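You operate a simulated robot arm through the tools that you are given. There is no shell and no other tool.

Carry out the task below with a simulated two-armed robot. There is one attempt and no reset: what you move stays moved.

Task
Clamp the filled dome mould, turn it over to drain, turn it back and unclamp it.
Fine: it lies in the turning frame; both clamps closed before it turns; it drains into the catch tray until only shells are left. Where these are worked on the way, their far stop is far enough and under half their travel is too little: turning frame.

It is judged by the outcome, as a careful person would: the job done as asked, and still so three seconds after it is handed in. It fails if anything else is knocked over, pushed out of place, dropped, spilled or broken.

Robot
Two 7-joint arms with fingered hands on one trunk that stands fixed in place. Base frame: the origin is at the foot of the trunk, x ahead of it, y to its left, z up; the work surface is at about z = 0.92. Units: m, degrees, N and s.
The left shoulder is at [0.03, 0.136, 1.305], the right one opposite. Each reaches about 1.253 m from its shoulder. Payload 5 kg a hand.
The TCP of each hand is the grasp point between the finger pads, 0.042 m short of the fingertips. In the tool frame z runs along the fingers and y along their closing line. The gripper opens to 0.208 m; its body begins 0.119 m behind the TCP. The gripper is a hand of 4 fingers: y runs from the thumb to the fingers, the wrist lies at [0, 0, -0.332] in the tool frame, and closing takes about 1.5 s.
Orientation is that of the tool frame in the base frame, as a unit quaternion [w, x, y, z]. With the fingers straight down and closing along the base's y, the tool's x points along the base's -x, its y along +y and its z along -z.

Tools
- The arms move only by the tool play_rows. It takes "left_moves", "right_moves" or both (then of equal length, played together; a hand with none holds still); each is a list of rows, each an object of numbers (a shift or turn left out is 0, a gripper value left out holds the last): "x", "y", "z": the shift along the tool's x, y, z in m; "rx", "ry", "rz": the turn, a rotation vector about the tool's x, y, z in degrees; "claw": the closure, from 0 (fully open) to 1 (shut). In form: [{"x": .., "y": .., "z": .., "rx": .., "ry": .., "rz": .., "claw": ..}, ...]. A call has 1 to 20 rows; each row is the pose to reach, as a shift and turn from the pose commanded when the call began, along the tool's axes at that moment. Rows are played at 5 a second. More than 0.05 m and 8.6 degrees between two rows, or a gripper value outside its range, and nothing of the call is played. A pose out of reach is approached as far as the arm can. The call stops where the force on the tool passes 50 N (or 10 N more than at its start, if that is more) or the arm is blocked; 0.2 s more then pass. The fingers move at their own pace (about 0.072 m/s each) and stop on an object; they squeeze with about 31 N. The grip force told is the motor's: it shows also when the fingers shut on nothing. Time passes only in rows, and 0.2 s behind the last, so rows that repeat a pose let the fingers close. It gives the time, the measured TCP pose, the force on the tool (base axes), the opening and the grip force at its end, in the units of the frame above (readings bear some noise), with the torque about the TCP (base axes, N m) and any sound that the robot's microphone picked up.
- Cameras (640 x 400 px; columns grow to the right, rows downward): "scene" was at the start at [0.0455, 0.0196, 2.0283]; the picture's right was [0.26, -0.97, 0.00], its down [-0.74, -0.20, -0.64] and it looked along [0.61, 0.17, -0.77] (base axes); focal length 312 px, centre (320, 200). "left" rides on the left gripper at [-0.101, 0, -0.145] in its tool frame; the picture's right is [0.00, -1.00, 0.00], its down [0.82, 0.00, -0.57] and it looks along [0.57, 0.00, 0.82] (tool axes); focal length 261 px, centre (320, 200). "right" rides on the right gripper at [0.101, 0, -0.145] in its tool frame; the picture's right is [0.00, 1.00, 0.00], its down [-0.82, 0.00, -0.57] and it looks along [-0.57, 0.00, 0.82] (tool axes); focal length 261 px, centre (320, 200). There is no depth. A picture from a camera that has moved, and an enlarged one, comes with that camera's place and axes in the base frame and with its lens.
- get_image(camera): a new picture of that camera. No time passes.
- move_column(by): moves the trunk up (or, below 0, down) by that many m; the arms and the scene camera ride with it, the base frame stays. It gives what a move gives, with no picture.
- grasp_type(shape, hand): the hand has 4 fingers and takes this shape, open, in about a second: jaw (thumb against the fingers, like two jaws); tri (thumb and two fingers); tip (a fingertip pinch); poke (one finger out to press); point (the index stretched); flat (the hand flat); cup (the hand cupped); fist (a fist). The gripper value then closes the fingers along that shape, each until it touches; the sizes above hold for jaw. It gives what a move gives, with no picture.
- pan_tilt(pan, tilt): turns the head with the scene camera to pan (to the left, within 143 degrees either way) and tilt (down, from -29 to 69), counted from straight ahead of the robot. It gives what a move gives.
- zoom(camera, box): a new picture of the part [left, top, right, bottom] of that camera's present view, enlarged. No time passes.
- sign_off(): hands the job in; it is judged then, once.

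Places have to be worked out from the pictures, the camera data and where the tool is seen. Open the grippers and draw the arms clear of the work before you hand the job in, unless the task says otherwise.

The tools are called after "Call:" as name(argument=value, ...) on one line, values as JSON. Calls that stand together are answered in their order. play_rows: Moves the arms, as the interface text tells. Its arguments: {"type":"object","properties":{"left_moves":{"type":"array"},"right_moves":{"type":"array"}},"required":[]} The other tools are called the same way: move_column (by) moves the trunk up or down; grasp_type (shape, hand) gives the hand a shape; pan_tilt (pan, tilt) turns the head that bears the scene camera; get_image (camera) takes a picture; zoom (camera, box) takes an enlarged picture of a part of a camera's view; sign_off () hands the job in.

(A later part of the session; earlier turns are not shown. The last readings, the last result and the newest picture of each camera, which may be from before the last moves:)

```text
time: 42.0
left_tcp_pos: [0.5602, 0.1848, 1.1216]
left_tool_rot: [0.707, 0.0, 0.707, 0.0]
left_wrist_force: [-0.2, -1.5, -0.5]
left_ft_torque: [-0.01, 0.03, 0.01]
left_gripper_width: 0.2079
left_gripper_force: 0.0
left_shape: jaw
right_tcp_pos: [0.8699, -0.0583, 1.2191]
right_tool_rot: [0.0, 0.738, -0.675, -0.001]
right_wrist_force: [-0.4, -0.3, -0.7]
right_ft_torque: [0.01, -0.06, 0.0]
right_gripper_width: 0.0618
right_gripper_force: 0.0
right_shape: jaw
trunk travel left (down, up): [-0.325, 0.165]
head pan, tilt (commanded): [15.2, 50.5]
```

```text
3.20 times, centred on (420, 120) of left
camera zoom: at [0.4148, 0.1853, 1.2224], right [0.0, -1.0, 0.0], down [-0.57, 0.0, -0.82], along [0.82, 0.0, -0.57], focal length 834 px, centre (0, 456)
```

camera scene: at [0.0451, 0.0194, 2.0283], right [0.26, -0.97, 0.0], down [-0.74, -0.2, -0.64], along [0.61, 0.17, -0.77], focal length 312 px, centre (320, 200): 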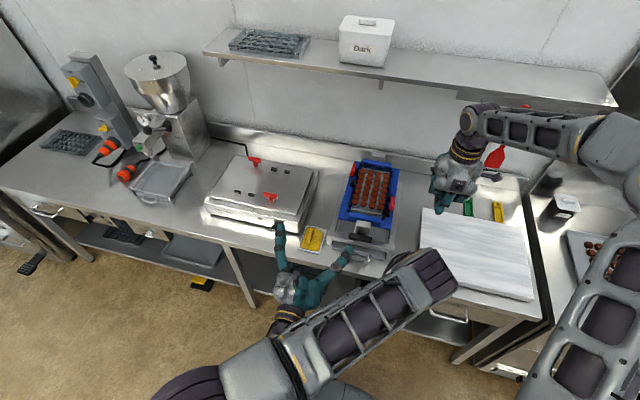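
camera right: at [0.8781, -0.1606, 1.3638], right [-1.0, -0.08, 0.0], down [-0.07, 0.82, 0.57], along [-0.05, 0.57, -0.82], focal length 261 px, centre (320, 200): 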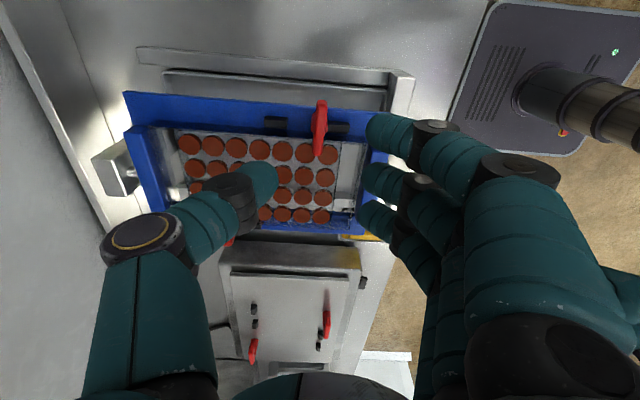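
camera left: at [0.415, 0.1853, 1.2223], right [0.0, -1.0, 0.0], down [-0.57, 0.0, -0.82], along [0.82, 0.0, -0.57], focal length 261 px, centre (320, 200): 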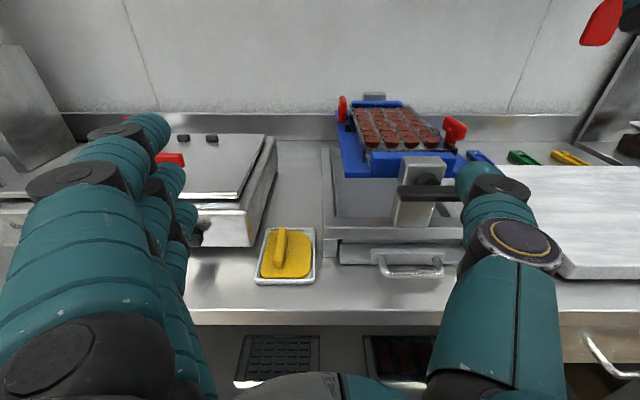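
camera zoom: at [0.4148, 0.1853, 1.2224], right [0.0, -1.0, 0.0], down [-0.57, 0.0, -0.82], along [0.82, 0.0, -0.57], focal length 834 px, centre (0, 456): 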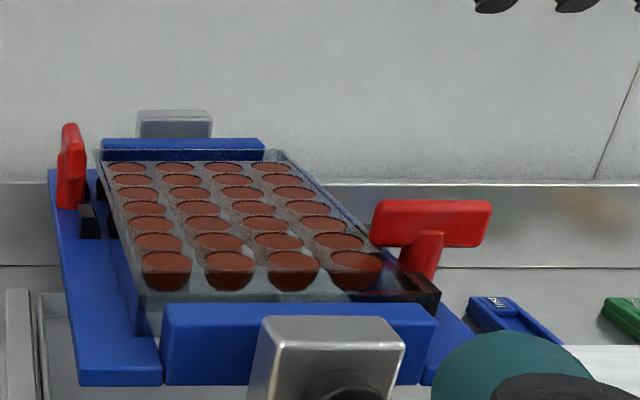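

The -y clamp is closed across the rim. I now draw the right hand back to the right (opened, as an extra viewpoint) and tip the left hand to a 40° forward-down pose for the far +y clamp.

Call:
play_rows(right_moves=[{"x": 0.03, "y": 0.003, "z": -0.01, "claw": 0.4}, {"x": 0.06, "y": 0.005, "z": -0.02, "claw": 0}, {"x": 0.09, "y": 0.008, "z": -0.03, "claw": 0}, {"x": 0.12, "y": 0.01, "z": -0.03, "claw": 0}, {"x": 0.14, "y": 0.012, "z": -0.03, "claw": 0}, {"x": 0.14, "y": 0.012, "z": -0.03, "claw": 0}, {"x": 0.14, "y": 0.012, "z": -0.03, "claw": 0}], left_moves=[{"x": -0.03, "ry": 7}, {"x": -0.06, "ry": 14}, {"x": -0.09, "ry": 21}, {"x": -0.12, "ry": 28}, {"x": -0.15, "ry": 35}, {"x": -0.17, "ry": 42}, {"x": -0.18, "ry": 50}])

Call:
get_image(camera="right")

Call:
get_image(camera="left")

Call:
get_image(camera="scene")

```text
time: 43.6
left_tcp_pos: [0.5757, 0.1928, 1.3055]
left_tool_rot: [0.336, 0.008, 0.942, 0.016]
left_wrist_force: [-1.5, -3.9, 2.7]
left_ft_torque: [0.28, 0.07, 0.35]
left_gripper_width: 0.208
left_gripper_force: 0.0
left_shape: jaw
left hand out of reach, approached as far as the arm can: row 1, 2, 3, 4, 5, 6, 7
right_tcp_pos: [0.8685, -0.2016, 1.2494]
right_tool_rot: [0.0, 0.737, -0.676, 0.0]
right_wrist_force: [0.5, 0.6, 0.4]
right_ft_torque: [0.09, 0.01, 0.03]
right_gripper_width: 0.208
right_gripper_force: 0.0
right_shape: jaw
trunk travel left (down, up): [-0.325, 0.165]
head pan, tilt (commanded): [15.2, 50.5]
```

```text
taken
camera right: at [0.8771, -0.3033, 1.3937], right [-1.0, -0.08, 0.0], down [-0.07, 0.82, 0.57], along [-0.05, 0.57, -0.82], focal length 261 px, centre (320, 200)
```

right: 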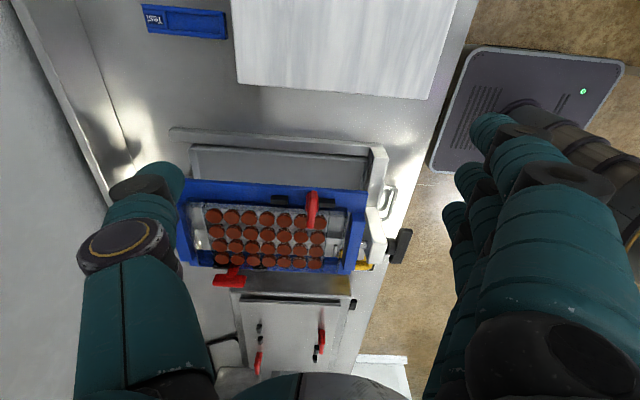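

```text
taken
camera left: at [0.562, 0.1876, 1.4812], right [0.0, -1.0, -0.03], down [-1.0, 0.0, -0.08], along [0.08, 0.03, -1.0], focal length 261 px, centre (320, 200)
```

left: 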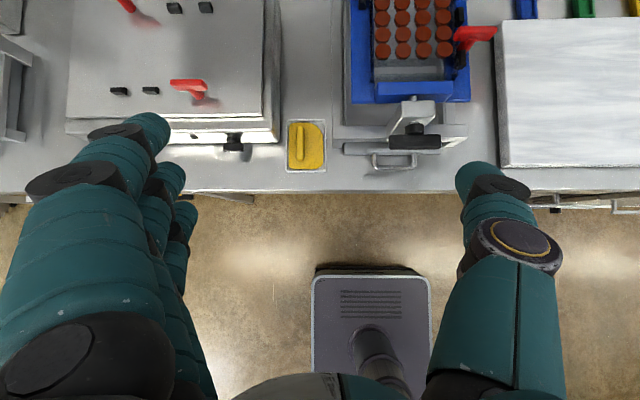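

```text
taken
camera scene: at [0.0439, 0.0183, 2.0284], right [0.26, -0.97, 0.0], down [-0.74, -0.2, -0.64], along [0.62, 0.17, -0.77], focal length 312 px, centre (320, 200)
```

scene: 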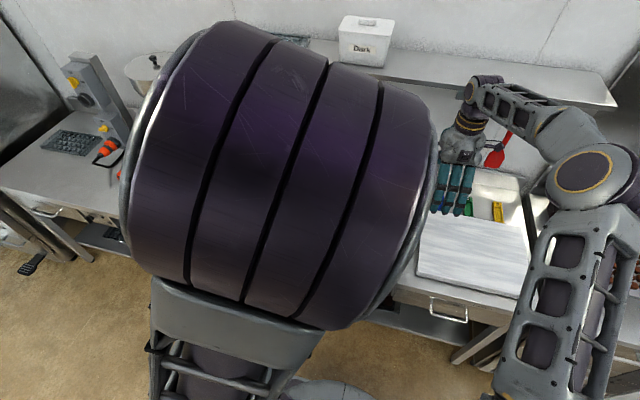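

The left elbow swings up but the pose holds. I move the left hand forward above the +y clamp with its fingers closed, staying high.

Call:
play_rows(left_moves=[{"x": -0.029, "z": 0.035, "y": -0.003, "claw": 0.3}, {"x": -0.058, "z": 0.07, "y": -0.006, "claw": 0.6}, {"x": -0.087, "z": 0.105, "y": -0.01, "claw": 1}, {"x": -0.116, "z": 0.14, "y": -0.014, "claw": 1}, {"x": -0.145, "z": 0.175, "y": -0.018, "claw": 1}, {"x": -0.174, "z": 0.21, "y": -0.022, "claw": 1}, {"x": -0.203, "z": 0.245, "y": -0.026, "claw": 1}, {"x": -0.232, "z": 0.28, "y": -0.03, "claw": 1}, {"x": -0.255, "z": 0.305, "y": -0.03, "claw": 1}, {"x": -0.255, "z": 0.305, "y": -0.03, "claw": 1}])

Call:
get_image(camera="right")

Call:
get_image(camera="left")

Call:
get_image(camera="scene")

```text
time: 45.8
left_tcp_pos: [0.9668, 0.153, 1.2401]
left_tool_rot: [0.342, 0.001, 0.94, -0.001]
left_wrist_force: [0.1, -0.5, -0.8]
left_ft_torque: [0.02, -0.01, 0.01]
left_gripper_width: 0.0001
left_gripper_force: 30.7
left_shape: jaw
right_tcp_pos: [0.8686, -0.2008, 1.2496]
right_tool_rot: [0.0, 0.737, -0.676, 0.0]
right_wrist_force: [-0.9, -0.3, 0.6]
right_ft_torque: [0.0, -0.07, 0.02]
right_gripper_width: 0.2079
right_gripper_force: 0.1
right_shape: jaw
trunk travel left (down, up): [-0.325, 0.165]
head pan, tilt (commanded): [15.2, 50.5]
```

```text
taken
camera right: at [0.8773, -0.302, 1.394], right [-1.0, -0.08, 0.0], down [-0.07, 0.82, 0.57], along [-0.05, 0.57, -0.82], focal length 261 px, centre (320, 200)
```

right: 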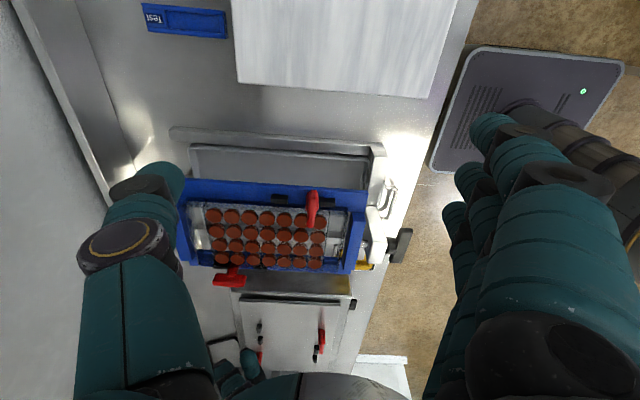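

```text
taken
camera left: at [0.9525, 0.1531, 1.4157], right [0.0, -1.0, 0.0], down [-1.0, 0.0, -0.09], along [0.09, 0.0, -1.0], focal length 261 px, centre (320, 200)
```

left: 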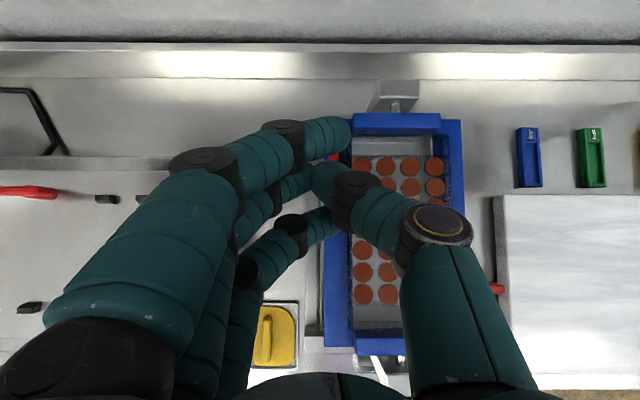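

```text
taken
camera scene: at [0.044, 0.0195, 2.0284], right [0.26, -0.97, 0.0], down [-0.74, -0.2, -0.64], along [0.61, 0.17, -0.77], focal length 312 px, centre (320, 200)
```

scene: 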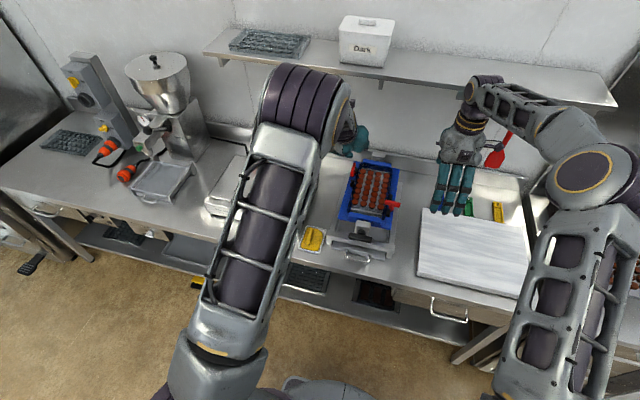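

The left hand is over the +y clamp; its ring finger should be the lowest point. I zoom in to measure its tip against the clamp.

Call:
zoom(camera="right", box=[190, 240, 330, 400])

Call:
zoom(camera="left", box=[280, 100, 400, 260])

Call:
zoom(camera="scene", box=[320, 110, 420, 230])

```text
2.50 times, centred on (260, 320) of right
camera zoom: at [0.8773, -0.302, 1.394], right [-1.0, -0.08, 0.0], down [-0.07, 0.82, 0.57], along [-0.05, 0.57, -0.82], focal length 652 px, centre (470, -100)
```

zoom: 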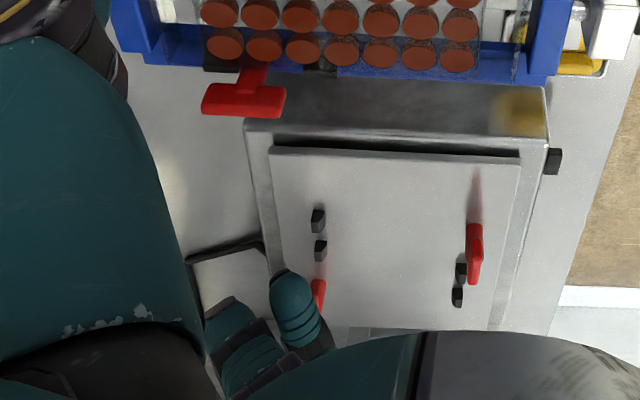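

```text
2.50 times, centred on (340, 180) of left
camera zoom: at [0.9525, 0.1531, 1.4157], right [0.0, -1.0, 0.0], down [-1.0, 0.0, -0.09], along [0.09, 0.0, -1.0], focal length 652 px, centre (270, 250)
```

zoom: 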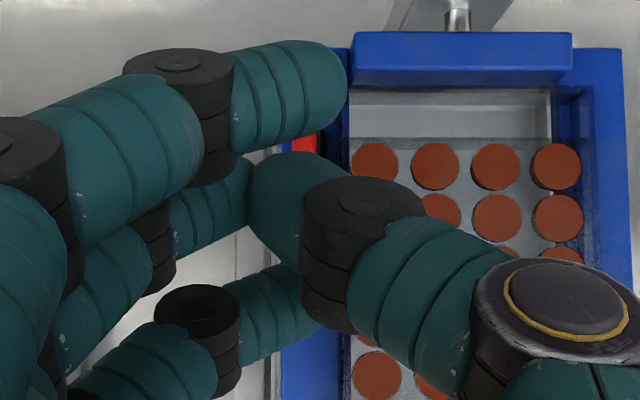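

```text
3.33 times, centred on (370, 170) of scene
camera zoom: at [0.044, 0.0195, 2.0284], right [0.26, -0.97, 0.0], down [-0.74, -0.2, -0.64], along [0.61, 0.17, -0.77], focal length 1042 px, centre (153, 300)
```

zoom: 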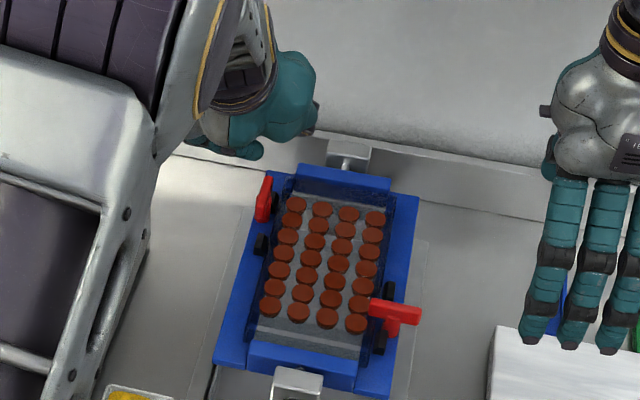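

From the pictures the +y clamp axis is near (1.016, 0.132) with its bar along x. I bring the left ring-finger tip just outside its near end, still about 4 cm above working height, and check again.

Call:
play_rows(left_moves=[{"x": 0.006, "y": 0.008, "z": 0.02}, {"x": 0.012, "y": 0.016, "z": 0.045}, {"x": 0.018, "y": 0.019, "z": 0.065}, {"x": 0.0246, "y": 0.019, "z": 0.0838}, {"x": 0.0246, "y": 0.019, "z": 0.0838}])

Call:
zoom(camera="right", box=[190, 240, 330, 400])

Call:
zoom(camera="left", box=[280, 100, 400, 260])

Call:
zoom(camera="scene", box=[320, 110, 420, 230])

```text
time: 47.0
left_tcp_pos: [1.0038, 0.1727, 1.1596]
left_tool_rot: [0.343, 0.0, 0.94, 0.0]
left_wrist_force: [0.1, 0.2, -0.4]
left_ft_torque: [0.03, -0.01, -0.03]
left_gripper_width: 0.0
left_gripper_force: 30.7
left_shape: jaw
right_tcp_pos: [0.8702, -0.2002, 1.2499]
right_tool_rot: [0.001, 0.737, -0.676, 0.0]
right_wrist_force: [0.0, 0.0, 0.4]
right_ft_torque: [0.03, -0.06, -0.01]
right_gripper_width: 0.2075
right_gripper_force: 0.1
right_shape: jaw
trunk travel left (down, up): [-0.325, 0.165]
head pan, tilt (commanded): [15.2, 50.5]
```

```text
2.50 times, centred on (260, 320) of right
camera zoom: at [0.8777, -0.3019, 1.3937], right [-1.0, -0.08, 0.0], down [-0.07, 0.82, 0.57], along [-0.05, 0.57, -0.82], focal length 652 px, centre (470, -100)
```

zoom: 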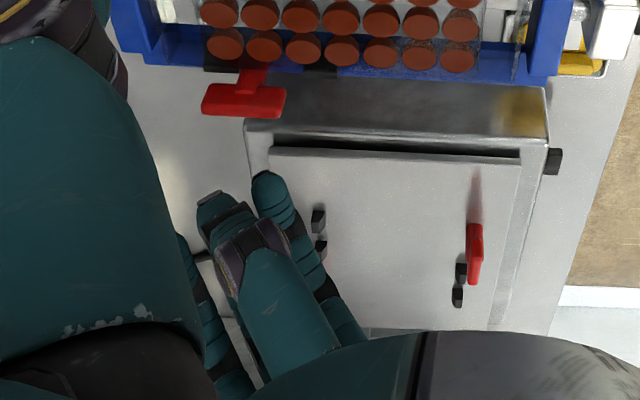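

```text
2.50 times, centred on (340, 180) of left
camera zoom: at [0.988, 0.1729, 1.3348], right [0.0, -1.0, 0.0], down [-1.0, 0.0, -0.09], along [0.09, 0.0, -1.0], focal length 652 px, centre (270, 250)
```

zoom: 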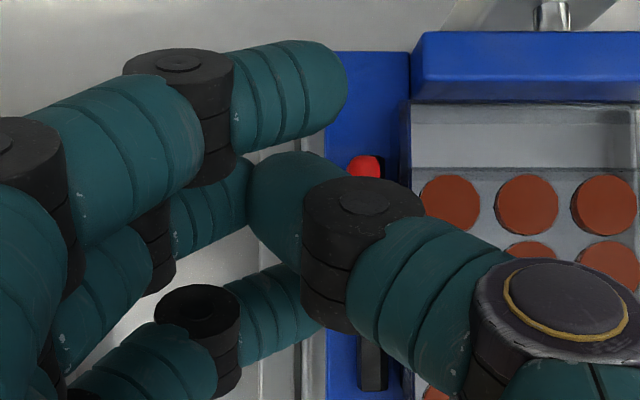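

```text
3.33 times, centred on (370, 170) of scene
camera zoom: at [0.0446, 0.0194, 2.0284], right [0.26, -0.97, 0.0], down [-0.74, -0.2, -0.64], along [0.61, 0.17, -0.77], focal length 1042 px, centre (153, 300)
```

zoom: 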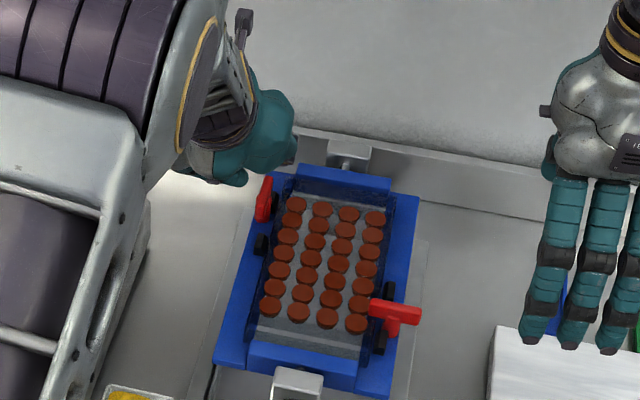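

Ring-tip centre is about (0.992, 0.165, 1.112), just outside the bar's near end. I descend 4.1 cm so the tip is level with the bar.

Call:
play_rows(left_moves=[{"x": 0.009, "z": 0.0106}, {"x": 0.018, "z": 0.0212}, {"x": 0.0266, "z": 0.0316}, {"x": 0.0266, "z": 0.0316}])

Call:
zoom(camera="right", box=[200, 240, 290, 340])

Call:
zoom(camera="left", box=[280, 100, 400, 260])

Call:
zoom(camera="scene", box=[320, 130, 400, 210])

```text
time: 48.0
left_tcp_pos: [1.0042, 0.1747, 1.1164]
left_tool_rot: [0.342, 0.0, 0.94, 0.0]
left_wrist_force: [-1.2, -0.2, 0.9]
left_ft_torque: [0.04, -0.02, 0.0]
left_gripper_width: 0.0
left_gripper_force: 31.0
left_shape: jaw
right_tcp_pos: [0.8691, -0.2013, 1.2489]
right_tool_rot: [0.001, 0.737, -0.676, 0.0]
right_wrist_force: [-0.6, 0.8, 0.0]
right_ft_torque: [0.02, -0.03, 0.01]
right_gripper_width: 0.2078
right_gripper_force: 0.1
right_shape: jaw
trunk travel left (down, up): [-0.325, 0.165]
head pan, tilt (commanded): [15.2, 50.5]
```

```text
4.00 times, centred on (245, 290) of right
camera zoom: at [0.878, -0.302, 1.3934], right [-1.0, -0.08, 0.0], down [-0.07, 0.82, 0.57], along [-0.05, 0.57, -0.82], focal length 1043 px, centre (620, -160)
```

zoom: 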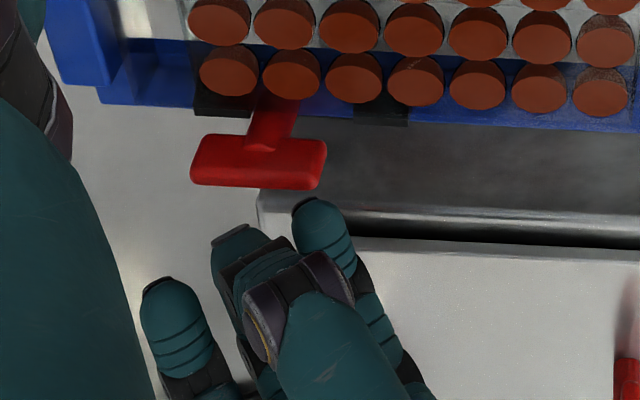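

```text
2.50 times, centred on (340, 180) of left
camera zoom: at [0.9894, 0.1737, 1.2919], right [0.0, -1.0, 0.0], down [-1.0, 0.0, -0.09], along [0.09, 0.0, -1.0], focal length 652 px, centre (270, 250)
```

zoom: 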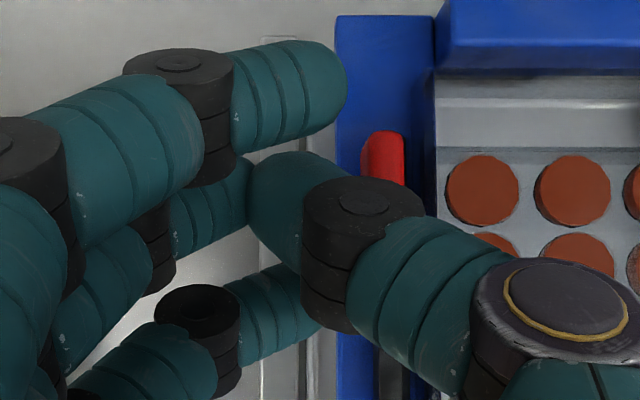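

```text
5.00 times, centred on (360, 170) of scene
camera zoom: at [0.045, 0.0194, 2.0284], right [0.26, -0.97, 0.0], down [-0.74, -0.2, -0.64], along [0.61, 0.17, -0.77], focal length 1562 px, centre (120, 350)
```

zoom: 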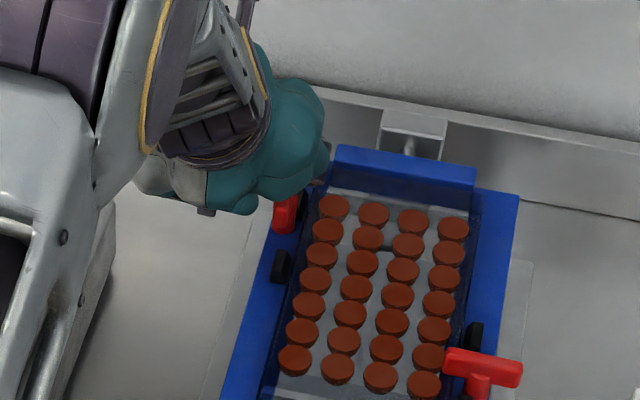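

The ring tip is level with the bar and just outside its near end. I push it inward (−y) in small steps and watch the force.

Call:
play_rows(left_moves=[{"y": -0.006}, {"y": -0.012}, {"y": -0.018}, {"y": -0.022}, {"y": -0.022}])

Call:
zoom(camera="right", box=[200, 240, 290, 340])

Call:
zoom(camera="left", box=[280, 100, 400, 260])

```text
time: 49.2
left_tcp_pos: [1.0054, 0.1528, 1.1166]
left_tool_rot: [0.342, 0.0, 0.94, 0.0]
left_wrist_force: [-0.2, 1.3, 1.1]
left_ft_torque: [0.02, 0.08, -0.06]
left_gripper_width: 0.0
left_gripper_force: 30.7
left_shape: jaw
right_tcp_pos: [0.87, -0.2002, 1.2478]
right_tool_rot: [0.0, 0.737, -0.676, 0.0]
right_wrist_force: [-0.7, -0.5, -0.6]
right_ft_torque: [0.0, 0.0, -0.02]
right_gripper_width: 0.2078
right_gripper_force: 0.0
right_shape: jaw
trunk travel left (down, up): [-0.325, 0.165]
head pan, tilt (commanded): [15.2, 50.5]
```

```text
4.00 times, centred on (245, 290) of right
camera zoom: at [0.8784, -0.3016, 1.3932], right [-1.0, -0.08, 0.0], down [-0.07, 0.82, 0.57], along [-0.05, 0.57, -0.82], focal length 1043 px, centre (620, -160)
```

zoom: 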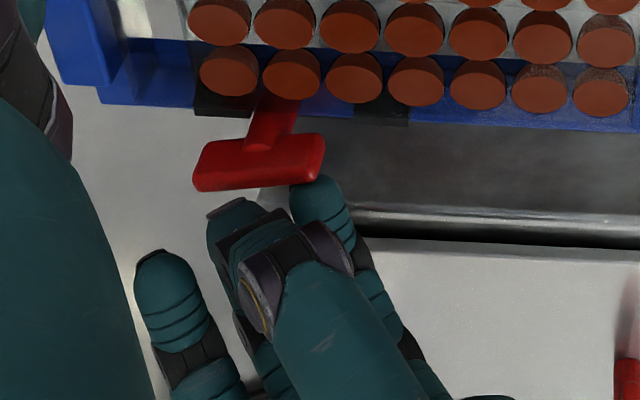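

```text
2.50 times, centred on (340, 180) of left
camera zoom: at [0.9889, 0.1527, 1.2916], right [0.0, -1.0, 0.0], down [-1.0, 0.0, -0.09], along [0.09, 0.0, -1.0], focal length 652 px, centre (270, 250)
```

zoom: 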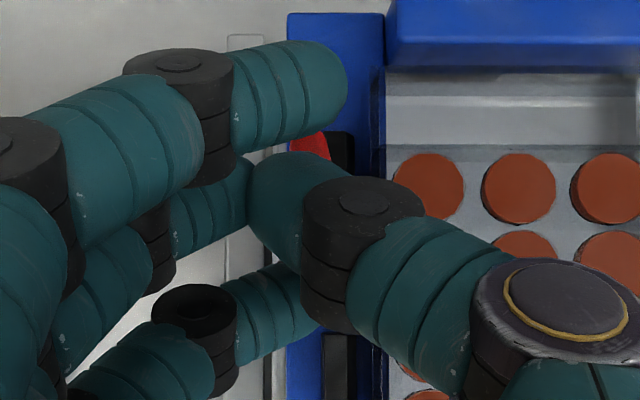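

It turns freely counter-clockwise with about 1 N. I keep pushing inward.

Call:
play_rows(left_moves=[{"y": -0.006}, {"y": -0.012}, {"y": -0.018}, {"y": -0.024}, {"y": -0.024}])

Call:
zoom(camera="right", box=[200, 240, 290, 340])

Call:
zoom(camera="left", box=[280, 100, 400, 260])

```text
time: 50.4
left_tcp_pos: [1.0048, 0.1275, 1.1177]
left_tool_rot: [0.342, 0.0, 0.94, 0.0]
left_wrist_force: [-0.4, -0.5, -0.1]
left_ft_torque: [-0.05, 0.05, -0.04]
left_gripper_width: 0.0002
left_gripper_force: 30.5
left_shape: jaw
right_tcp_pos: [0.8705, -0.2004, 1.249]
right_tool_rot: [0.0, 0.737, -0.676, 0.0]
right_wrist_force: [0.0, 0.0, 0.0]
right_ft_torque: [0.01, -0.02, 0.01]
right_gripper_width: 0.2079
right_gripper_force: 0.1
right_shape: jaw
trunk travel left (down, up): [-0.325, 0.165]
head pan, tilt (commanded): [15.2, 50.5]
```

```text
4.00 times, centred on (245, 290) of right
camera zoom: at [0.8784, -0.3018, 1.3931], right [-1.0, -0.08, 0.0], down [-0.07, 0.82, 0.57], along [-0.05, 0.57, -0.82], focal length 1043 px, centre (620, -160)
```

zoom: 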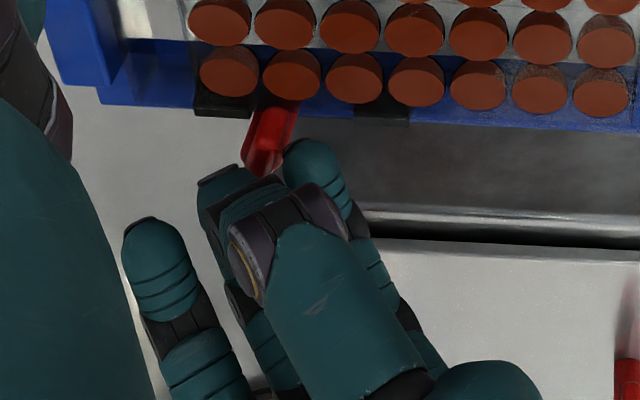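

```text
2.50 times, centred on (340, 180) of left
camera zoom: at [0.9895, 0.1276, 1.2919], right [0.0, -1.0, 0.0], down [-1.0, 0.0, -0.09], along [0.09, 0.0, -1.0], focal length 652 px, centre (270, 250)
```

zoom: 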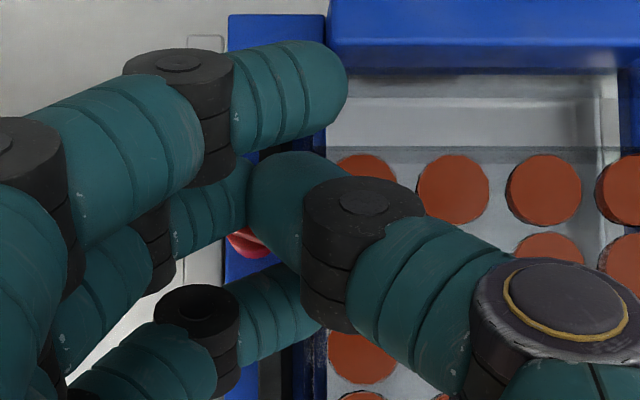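

The bar is past about 60°. I push a bit further inward and then forward (+x) to bring it to its stop.

Call:
play_rows(left_moves=[{"y": -0.006}, {"y": -0.011}, {"y": -0.011, "x": -0.003, "z": 0.0026}, {"y": -0.011, "x": -0.0065, "z": 0.0055}, {"y": -0.011, "x": -0.01, "z": 0.0084}, {"y": -0.011, "x": -0.0135, "z": 0.0113}])

Call:
zoom(camera="right", box=[200, 240, 290, 340])

Call:
zoom(camera="left", box=[280, 100, 400, 260])

Call:
zoom(camera="scene", box=[320, 130, 400, 210])

```text
time: 51.8
left_tcp_pos: [1.0165, 0.1182, 1.1147]
left_tool_rot: [0.339, 0.0, 0.941, 0.0]
left_wrist_force: [-32.2, 4.7, -4.9]
left_ft_torque: [0.27, 1.44, -0.54]
left_gripper_width: 0.0
left_gripper_force: 31.1
left_shape: jaw
right_tcp_pos: [0.8675, -0.2004, 1.249]
right_tool_rot: [0.0, 0.737, -0.675, 0.001]
right_wrist_force: [-0.7, -0.2, 0.3]
right_ft_torque: [0.01, 0.02, 0.02]
right_gripper_width: 0.2076
right_gripper_force: 0.1
right_shape: jaw
trunk travel left (down, up): [-0.325, 0.165]
head pan, tilt (commanded): [15.2, 50.5]
```

```text
4.00 times, centred on (245, 290) of right
camera zoom: at [0.8758, -0.301, 1.3946], right [-1.0, -0.08, 0.0], down [-0.07, 0.82, 0.57], along [-0.05, 0.57, -0.82], focal length 1043 px, centre (620, -160)
```

zoom: 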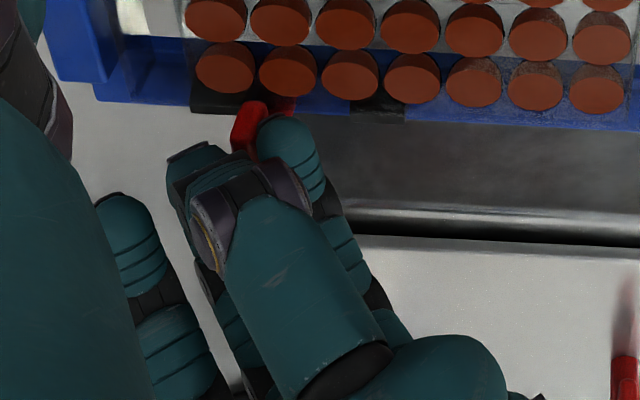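

```text
2.50 times, centred on (340, 180) of left
camera zoom: at [1.0022, 0.1186, 1.2894], right [0.0, -1.0, 0.0], down [-1.0, 0.0, -0.08], along [0.08, 0.0, -1.0], focal length 652 px, centre (270, 250)
```

zoom: 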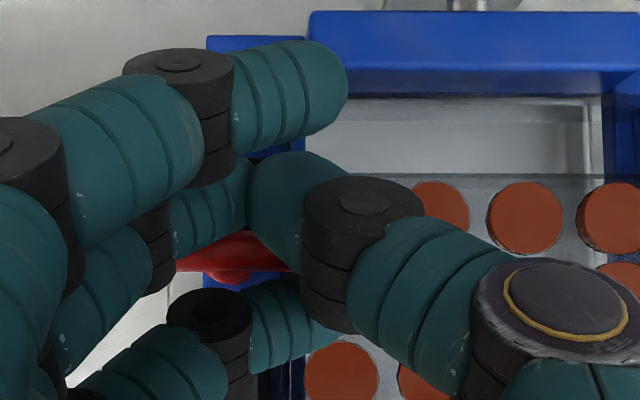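

```text
5.00 times, centred on (360, 170) of scene
camera zoom: at [0.0418, 0.0201, 2.0283], right [0.26, -0.97, 0.0], down [-0.74, -0.2, -0.64], along [0.62, 0.17, -0.77], focal length 1562 px, centre (120, 350)
```

zoom: 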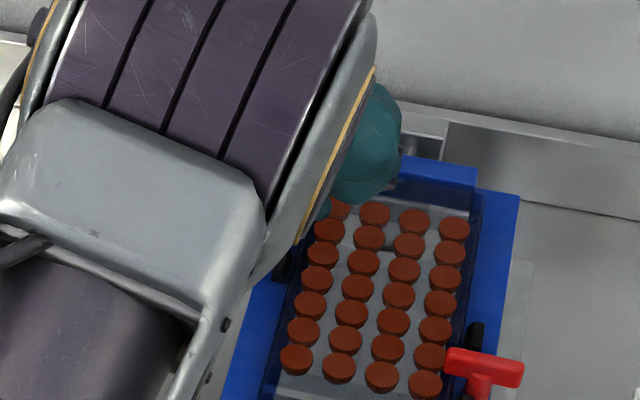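

The push force jumped to 32 N in x: the +y clamp is against its stop, with the bar lying across. I back off and lift away to verify.

Call:
play_rows(left_moves=[{"x": 0.0115, "z": -0.0096}, {"x": 0.0157, "z": -0.0131}, {"x": -0.003, "z": -0.035}, {"x": -0.022, "z": -0.0588}, {"x": -0.041, "z": -0.082}, {"x": -0.041, "z": -0.082, "y": 0.03}, {"x": -0.041, "z": -0.082, "y": 0.07}])

Call:
get_image(camera="left")

Call:
zoom(camera="right", box=[190, 170, 370, 300])

Call:
zoom(camera="scene", box=[320, 130, 420, 230])

```text
time: 53.4
left_tcp_pos: [0.9991, 0.1878, 1.2061]
left_tool_rot: [0.343, 0.001, 0.939, -0.002]
left_wrist_force: [0.3, -1.9, -0.5]
left_ft_torque: [0.18, 0.03, 0.11]
left_gripper_width: 0.0001
left_gripper_force: 31.0
left_shape: jaw
right_tcp_pos: [0.8702, -0.1989, 1.2498]
right_tool_rot: [0.0, 0.737, -0.675, 0.0]
right_wrist_force: [-0.7, 2.7, 1.0]
right_ft_torque: [-0.29, 0.03, -0.03]
right_gripper_width: 0.2076
right_gripper_force: 0.1
right_shape: jaw
trunk travel left (down, up): [-0.325, 0.165]
head pan, tilt (commanded): [15.2, 50.5]
```

```text
taken
camera left: at [0.9841, 0.1877, 1.3807], right [0.0, -1.0, 0.01], down [-1.0, 0.0, -0.09], along [0.09, -0.01, -1.0], focal length 261 px, centre (320, 200)
```

left: 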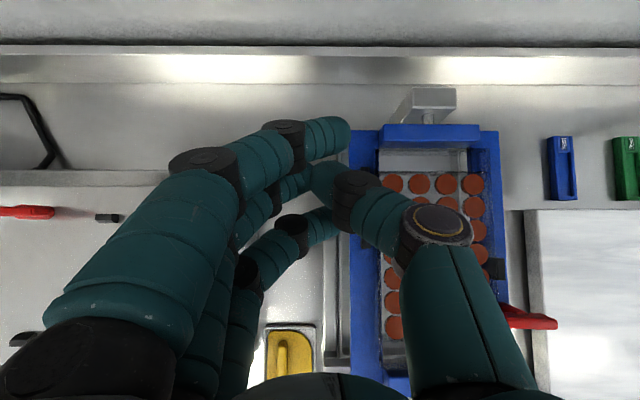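

```text
3.08 times, centred on (280, 235) of right
camera zoom: at [0.878, -0.3002, 1.3938], right [-1.0, -0.08, 0.0], down [-0.07, 0.82, 0.57], along [-0.05, 0.57, -0.82], focal length 802 px, centre (443, 92)
```

zoom: 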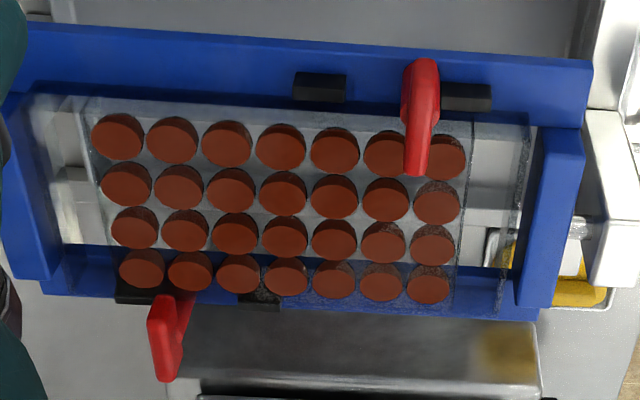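

```text
4.00 times, centred on (370, 180) of scene
camera zoom: at [0.0454, 0.0223, 2.0283], right [0.26, -0.97, 0.0], down [-0.74, -0.2, -0.64], along [0.61, 0.17, -0.77], focal length 1250 px, centre (120, 280)
```

zoom: 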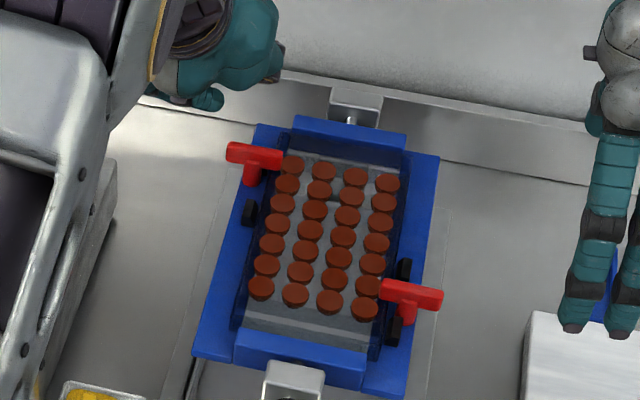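

Both clamps now lie across the mould rim at their stops. I withdraw the left hand the way it came, opening it, toward the crank side.

Call:
play_rows(left_moves=[{"x": 0.0, "z": -0.03}, {"x": 0.024, "z": -0.066}, {"x": 0.052, "z": -0.1}, {"x": 0.08, "z": -0.135, "claw": 0.5}, {"x": 0.11, "z": -0.17, "claw": 0.3}, {"x": 0.14, "z": -0.205, "claw": 0.2}, {"x": 0.17, "z": -0.24, "claw": 0.2}, {"x": 0.2, "z": -0.275, "claw": 0.2}, {"x": 0.23, "z": -0.31, "claw": 0.2}, {"x": 0.257, "z": -0.345, "claw": 0.2}], right_moves=[{"x": 0.01}, {"x": 0.02}, {"x": 0.03}, {"x": 0.04}, {"x": 0.05}, {"x": 0.06}, {"x": 0.07}, {"x": 0.08}, {"x": 0.08}, {"x": 0.08}])

Call:
get_image(camera="left")

```text
time: 55.6
left_tcp_pos: [0.582, 0.188, 1.3048]
left_tool_rot: [0.342, 0.0, 0.94, 0.0]
left_wrist_force: [-0.5, -0.1, 0.1]
left_ft_torque: [0.02, -0.1, -0.01]
left_gripper_width: 0.1661
left_gripper_force: 0.1
left_shape: jaw
right_tcp_pos: [0.8753, -0.2808, 1.2512]
right_tool_rot: [0.0, 0.737, -0.676, 0.001]
right_wrist_force: [-0.5, -0.3, 0.9]
right_ft_torque: [0.04, -0.13, -0.02]
right_gripper_width: 0.2078
right_gripper_force: 0.0
right_shape: jaw
trunk travel left (down, up): [-0.325, 0.165]
head pan, tilt (commanded): [15.2, 50.5]
```

```text
taken
camera left: at [0.566, 0.1876, 1.4806], right [0.0, -1.0, 0.0], down [-1.0, 0.0, -0.09], along [0.09, 0.0, -1.0], focal length 261 px, centre (320, 200)
```

left: 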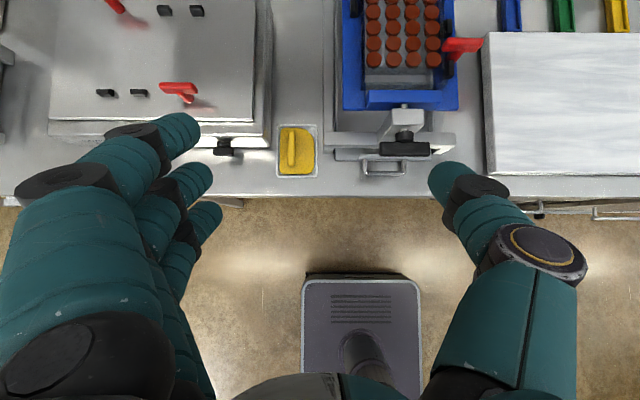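

I tip the left hand back to fingers-forward in front of the crank, slightly above it, to inspect crank, tray and clearances.

Call:
play_rows(left_moves=[{"ry": -7, "x": 0.016, "z": 0.02, "y": -0.02}, {"ry": -14, "x": 0.033, "z": 0.04, "y": -0.04}, {"ry": -21, "x": 0.05, "z": 0.06, "y": -0.06}, {"ry": -28, "x": 0.066, "z": 0.08, "y": -0.08}, {"ry": -35, "x": 0.083, "z": 0.1, "y": -0.1}, {"ry": -42, "x": 0.1, "z": 0.12, "y": -0.12}, {"ry": -50, "x": 0.1157, "z": 0.1379, "y": -0.148}, {"ry": -50, "x": 0.1157, "z": 0.1379, "y": -0.148}])

Call:
get_image(camera="left")

Call:
zoom(camera="left", box=[230, 80, 410, 290])

Call:
get_image(camera="scene")

```text
time: 57.4
left_tcp_pos: [0.5828, 0.0406, 1.1258]
left_tool_rot: [0.708, 0.0, 0.706, 0.0]
left_wrist_force: [1.6, 0.2, 1.7]
left_ft_torque: [0.04, 0.06, -0.13]
left_gripper_width: 0.1664
left_gripper_force: 0.0
left_shape: jaw
left hand out of reach, approached as far as the arm can: row 1, 2, 3, 4, 5
right_tcp_pos: [0.8762, -0.2782, 1.2504]
right_tool_rot: [0.001, 0.738, -0.675, 0.0]
right_wrist_force: [0.0, 1.3, -0.6]
right_ft_torque: [-0.27, -0.12, -0.03]
right_gripper_width: 0.2078
right_gripper_force: 0.0
right_shape: jaw
trunk travel left (down, up): [-0.325, 0.165]
head pan, tilt (commanded): [15.2, 50.5]
```

```text
taken
camera left: at [0.4382, 0.0408, 1.2249], right [0.0, -1.0, 0.01], down [-0.57, 0.0, -0.82], along [0.82, 0.0, -0.57], focal length 261 px, centre (320, 200)
```

left: 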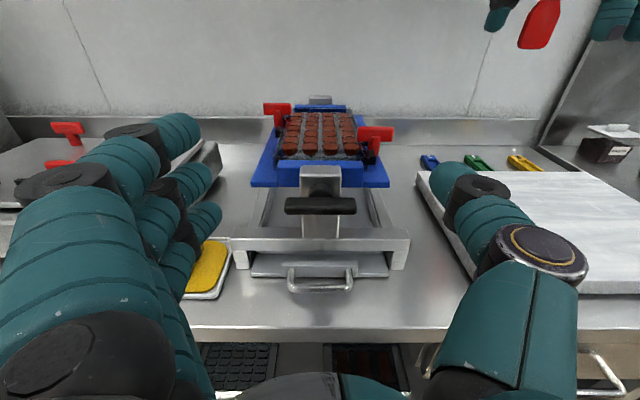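

```text
1.90 times, centred on (320, 185) of left
camera zoom: at [0.4382, 0.0408, 1.2249], right [0.0, -1.0, 0.01], down [-0.57, 0.0, -0.82], along [0.82, 0.0, -0.57], focal length 496 px, centre (320, 229)
```

zoom: 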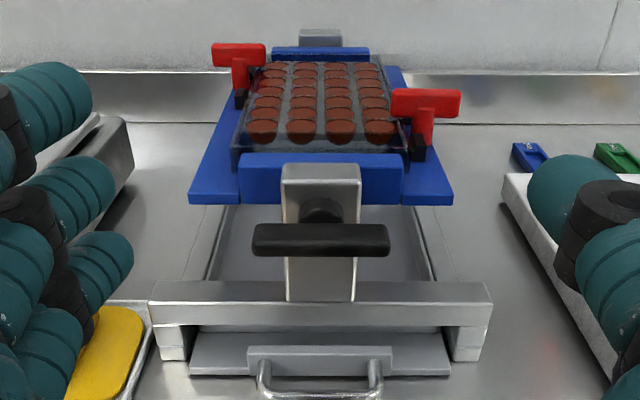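

```text
taken
camera scene: at [0.0444, 0.022, 2.028], right [0.26, -0.97, 0.0], down [-0.74, -0.2, -0.64], along [0.61, 0.17, -0.77], focal length 312 px, centre (320, 200)
```

scene: 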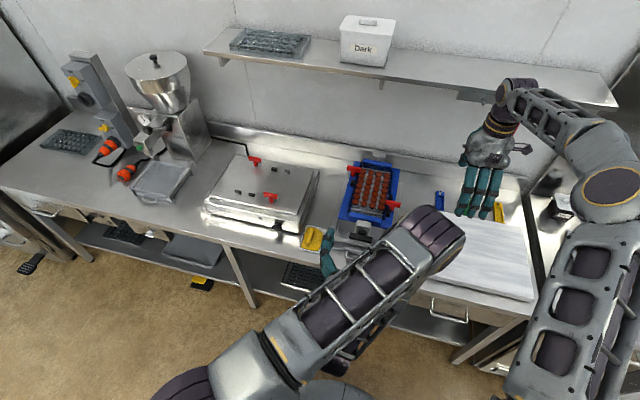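

The crank bar is at about (0.693, 0.040, 1.040), 8.7 cm long along y. I roll the left hand −90° about its axis (thumb on top, camera to the left side) with a smaller opening, before approaching the bar.

Call:
play_rows(left_moves=[{"rz": -8, "claw": 0.5}, {"rz": -16, "claw": 0.6}, {"rz": -24, "claw": 0.6}, {"rz": -32, "claw": 0.6}, {"rz": -40, "claw": 0.6}, {"rz": -48, "claw": 0.6}, {"rz": -56, "claw": 0.6}, {"rz": -64, "claw": 0.6}, {"rz": -72, "claw": 0.6}, {"rz": -80, "claw": 0.6}, {"rz": -88, "claw": 0.6}, {"rz": -90, "claw": 0.6}])

Call:
get_image(camera="left")

Call:
get_image(camera="scene")

```text
time: 60.0
left_tcp_pos: [0.6583, 0.0195, 1.1404]
left_tool_rot: [0.494, -0.505, 0.509, -0.491]
left_wrist_force: [0.2, 0.1, 0.2]
left_ft_torque: [-0.02, 0.02, 0.03]
left_gripper_width: 0.0839
left_gripper_force: 0.1
left_shape: jaw
left hand out of reach, approached as far as the arm can: row 8, 9, 10, 11, 12
right_tcp_pos: [0.8771, -0.2816, 1.2498]
right_tool_rot: [0.0, 0.737, -0.676, 0.0]
right_wrist_force: [-0.3, 0.0, 0.9]
right_ft_torque: [0.05, -0.07, -0.01]
right_gripper_width: 0.2076
right_gripper_force: 0.1
right_shape: jaw
trunk travel left (down, up): [-0.325, 0.165]
head pan, tilt (commanded): [15.2, 50.5]
```

```text
taken
camera left: at [0.5138, 0.1219, 1.1444], right [0.03, 0.0, 1.0], down [-0.57, -0.82, 0.02], along [0.82, -0.57, -0.03], focal length 261 px, centre (320, 200)
```

left: 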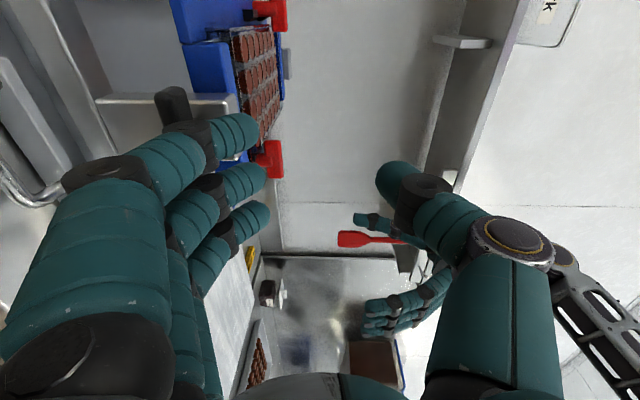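

```text
taken
camera scene: at [0.0447, 0.0187, 2.0283], right [0.26, -0.97, 0.0], down [-0.74, -0.2, -0.64], along [0.61, 0.17, -0.77], focal length 312 px, centre (320, 200)
```

scene: 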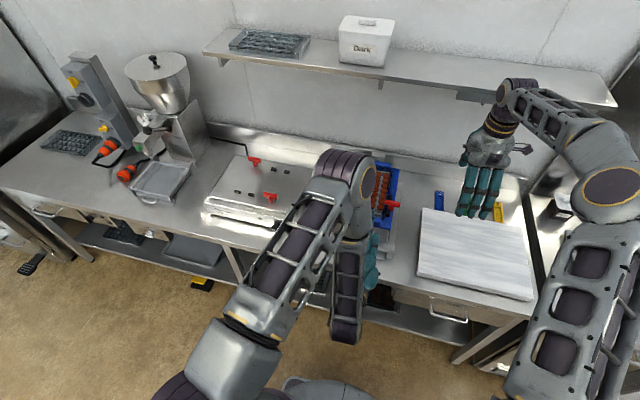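

The wrist is close to its folding limit in this roll. Raising the trunk gives the left arm more room, so I lift the column by 0.12 m (both hands rise with it).

Call:
move_column(by=0.12)

Call:
get_image(camera="scene")

Call:
get_image(camera="left")

```text
time: 61.5
left_tcp_pos: [0.6583, 0.0235, 1.2593]
left_tool_rot: [0.494, -0.505, 0.509, -0.491]
left_wrist_force: [0.1, -0.5, -1.0]
left_ft_torque: [-0.01, -0.03, 0.01]
left_gripper_width: 0.0837
left_gripper_force: 0.0
left_shape: jaw
right_tcp_pos: [0.8778, -0.2817, 1.3681]
right_tool_rot: [0.0, 0.737, -0.675, -0.001]
right_wrist_force: [-0.5, -0.4, 0.5]
right_ft_torque: [0.01, 0.02, 0.0]
right_gripper_width: 0.2078
right_gripper_force: 0.1
right_shape: jaw
trunk travel left (down, up): [-0.445, 0.045]
head pan, tilt (commanded): [15.2, 50.5]
```

```text
taken
camera scene: at [0.0458, 0.0193, 2.1481], right [0.26, -0.97, 0.0], down [-0.74, -0.2, -0.64], along [0.61, 0.17, -0.77], focal length 312 px, centre (320, 200)
```

scene: 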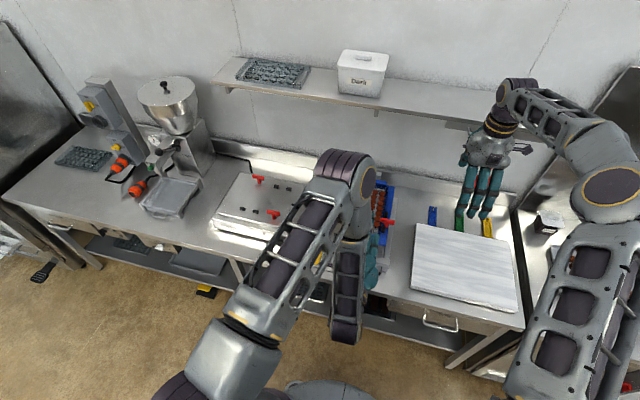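

```text
taken
camera left: at [0.5141, 0.1225, 1.2637], right [0.03, 0.0, 1.0], down [-0.57, -0.82, 0.02], along [0.82, -0.57, -0.03], focal length 261 px, centre (320, 200)
```

left: 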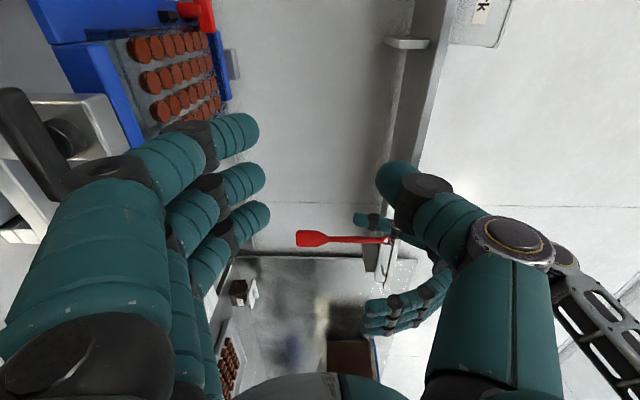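

I lower the left hand in front of the crank, keeping it back from the bar, and read the pose.

Call:
play_rows(left_moves=[{"y": 0.03}, {"y": 0.06}, {"y": 0.09}, {"y": 0.12}, {"y": 0.15}, {"y": 0.15}])

Call:
get_image(camera="left")

```text
time: 62.9
left_tcp_pos: [0.6589, 0.0212, 1.1098]
left_tool_rot: [0.493, -0.505, 0.512, -0.49]
left_wrist_force: [-8.4, 1.3, 12.2]
left_ft_torque: [0.25, 0.19, 0.15]
left_gripper_width: 0.0798
left_gripper_force: 0.1
left_shape: jaw
left hand out of reach, approached as far as the arm can: row 1, 2, 3, 4, 5, 6
right_tcp_pos: [0.8777, -0.2818, 1.3693]
right_tool_rot: [0.0, 0.738, -0.675, 0.0]
right_wrist_force: [1.2, 0.8, -0.3]
right_ft_torque: [0.0, 0.01, -0.03]
right_gripper_width: 0.208
right_gripper_force: 0.1
right_shape: jaw
trunk travel left (down, up): [-0.445, 0.045]
head pan, tilt (commanded): [15.2, 50.5]
```

```text
taken
camera left: at [0.5148, 0.1217, 1.1146], right [0.03, 0.0, 1.0], down [-0.57, -0.82, 0.02], along [0.82, -0.57, -0.03], focal length 261 px, centre (320, 200)
```

left: 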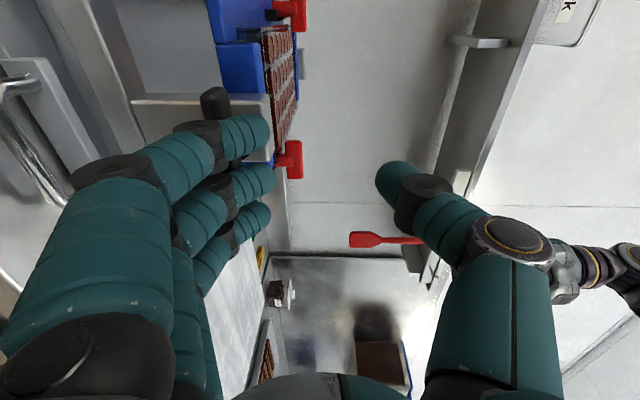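

The fingers touched the crank bar from above (12 N) because the arm can't pull back in this roll. I raise the hand right away.

Call:
play_rows(left_moves=[{"y": -0.03}, {"y": -0.06}, {"y": -0.1}, {"y": -0.14}])

Call:
zoom(camera="scene", box=[290, 130, 430, 350])

Call:
get_image(camera="left")

```text
time: 63.9
left_tcp_pos: [0.663, 0.0227, 1.2485]
left_tool_rot: [0.494, -0.506, 0.51, -0.49]
left_wrist_force: [0.1, 0.2, 1.6]
left_ft_torque: [0.0, -0.03, -0.05]
left_gripper_width: 0.0832
left_gripper_force: 0.1
left_shape: jaw
right_tcp_pos: [0.8777, -0.2816, 1.3693]
right_tool_rot: [-0.001, 0.737, -0.676, 0.0]
right_wrist_force: [-0.4, 0.4, -0.3]
right_ft_torque: [-0.09, -0.05, -0.01]
right_gripper_width: 0.2079
right_gripper_force: 0.2
right_shape: jaw
trunk travel left (down, up): [-0.445, 0.045]
head pan, tilt (commanded): [15.2, 50.5]
```

```text
1.82 times, centred on (360, 240) of scene
camera zoom: at [0.0444, 0.0201, 2.1484], right [0.26, -0.97, 0.0], down [-0.74, -0.2, -0.64], along [0.61, 0.17, -0.77], focal length 568 px, centre (247, 127)
```

zoom: 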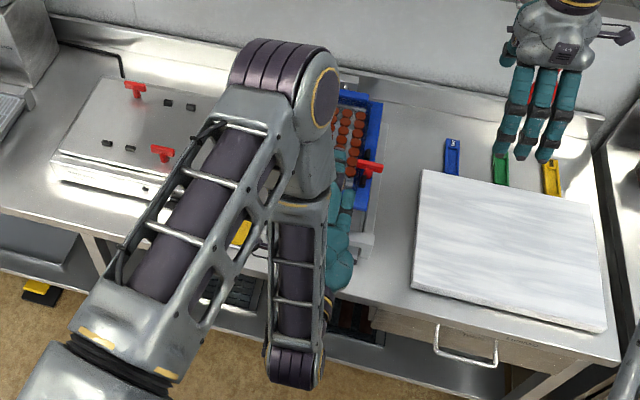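

```text
taken
camera left: at [0.5182, 0.1224, 1.2538], right [0.03, 0.0, 1.0], down [-0.57, -0.82, 0.02], along [0.82, -0.57, -0.03], focal length 261 px, centre (320, 200)
```

left: 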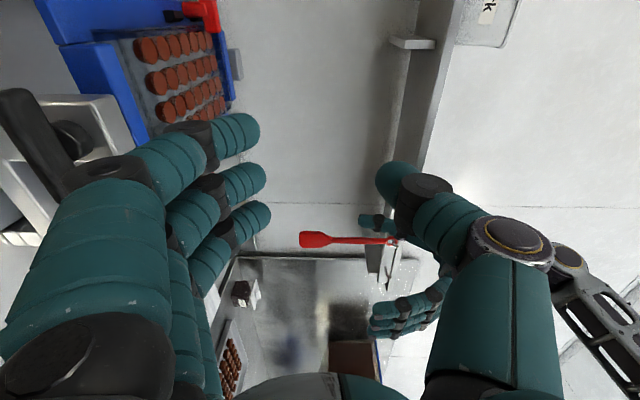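

The commanded pose has settled at the reachable one. Here, well above the crank, I roll the left hand through toward +90° to learn its usable roll range.

Call:
play_rows(left_moves=[{"rz": 8}, {"rz": 16}, {"rz": 24}, {"rz": 32}, {"rz": 40}, {"rz": 48}, {"rz": 56}, {"rz": 64}, {"rz": 72}, {"rz": 80}, {"rz": 88}, {"rz": 96}, {"rz": 104}, {"rz": 112}, {"rz": 120}, {"rz": 128}, {"rz": 136}, {"rz": 144}])

Call:
get_image(camera="scene")

```text
time: 67.7
left_tcp_pos: [0.6632, 0.0199, 1.2482]
left_tool_rot: [0.619, 0.329, 0.638, 0.32]
left_wrist_force: [0.4, -0.4, -0.1]
left_ft_torque: [-0.01, 0.03, 0.08]
left_gripper_width: 0.0831
left_gripper_force: 0.2
left_shape: jaw
right_tcp_pos: [0.8783, -0.2803, 1.3686]
right_tool_rot: [0.0, 0.738, -0.675, 0.0]
right_wrist_force: [-0.6, 0.4, -0.3]
right_ft_torque: [0.01, -0.02, -0.02]
right_gripper_width: 0.2078
right_gripper_force: 0.1
right_shape: jaw
trunk travel left (down, up): [-0.445, 0.045]
head pan, tilt (commanded): [15.2, 50.5]
```

```text
taken
camera scene: at [0.0454, 0.0187, 2.1483], right [0.26, -0.97, 0.0], down [-0.74, -0.2, -0.64], along [0.61, 0.17, -0.77], focal length 312 px, centre (320, 200)
```

scene: 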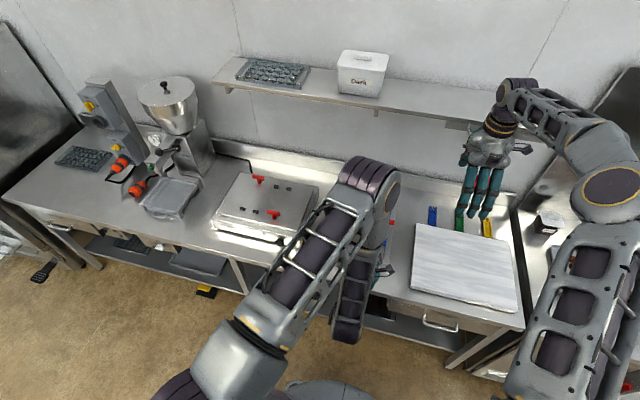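

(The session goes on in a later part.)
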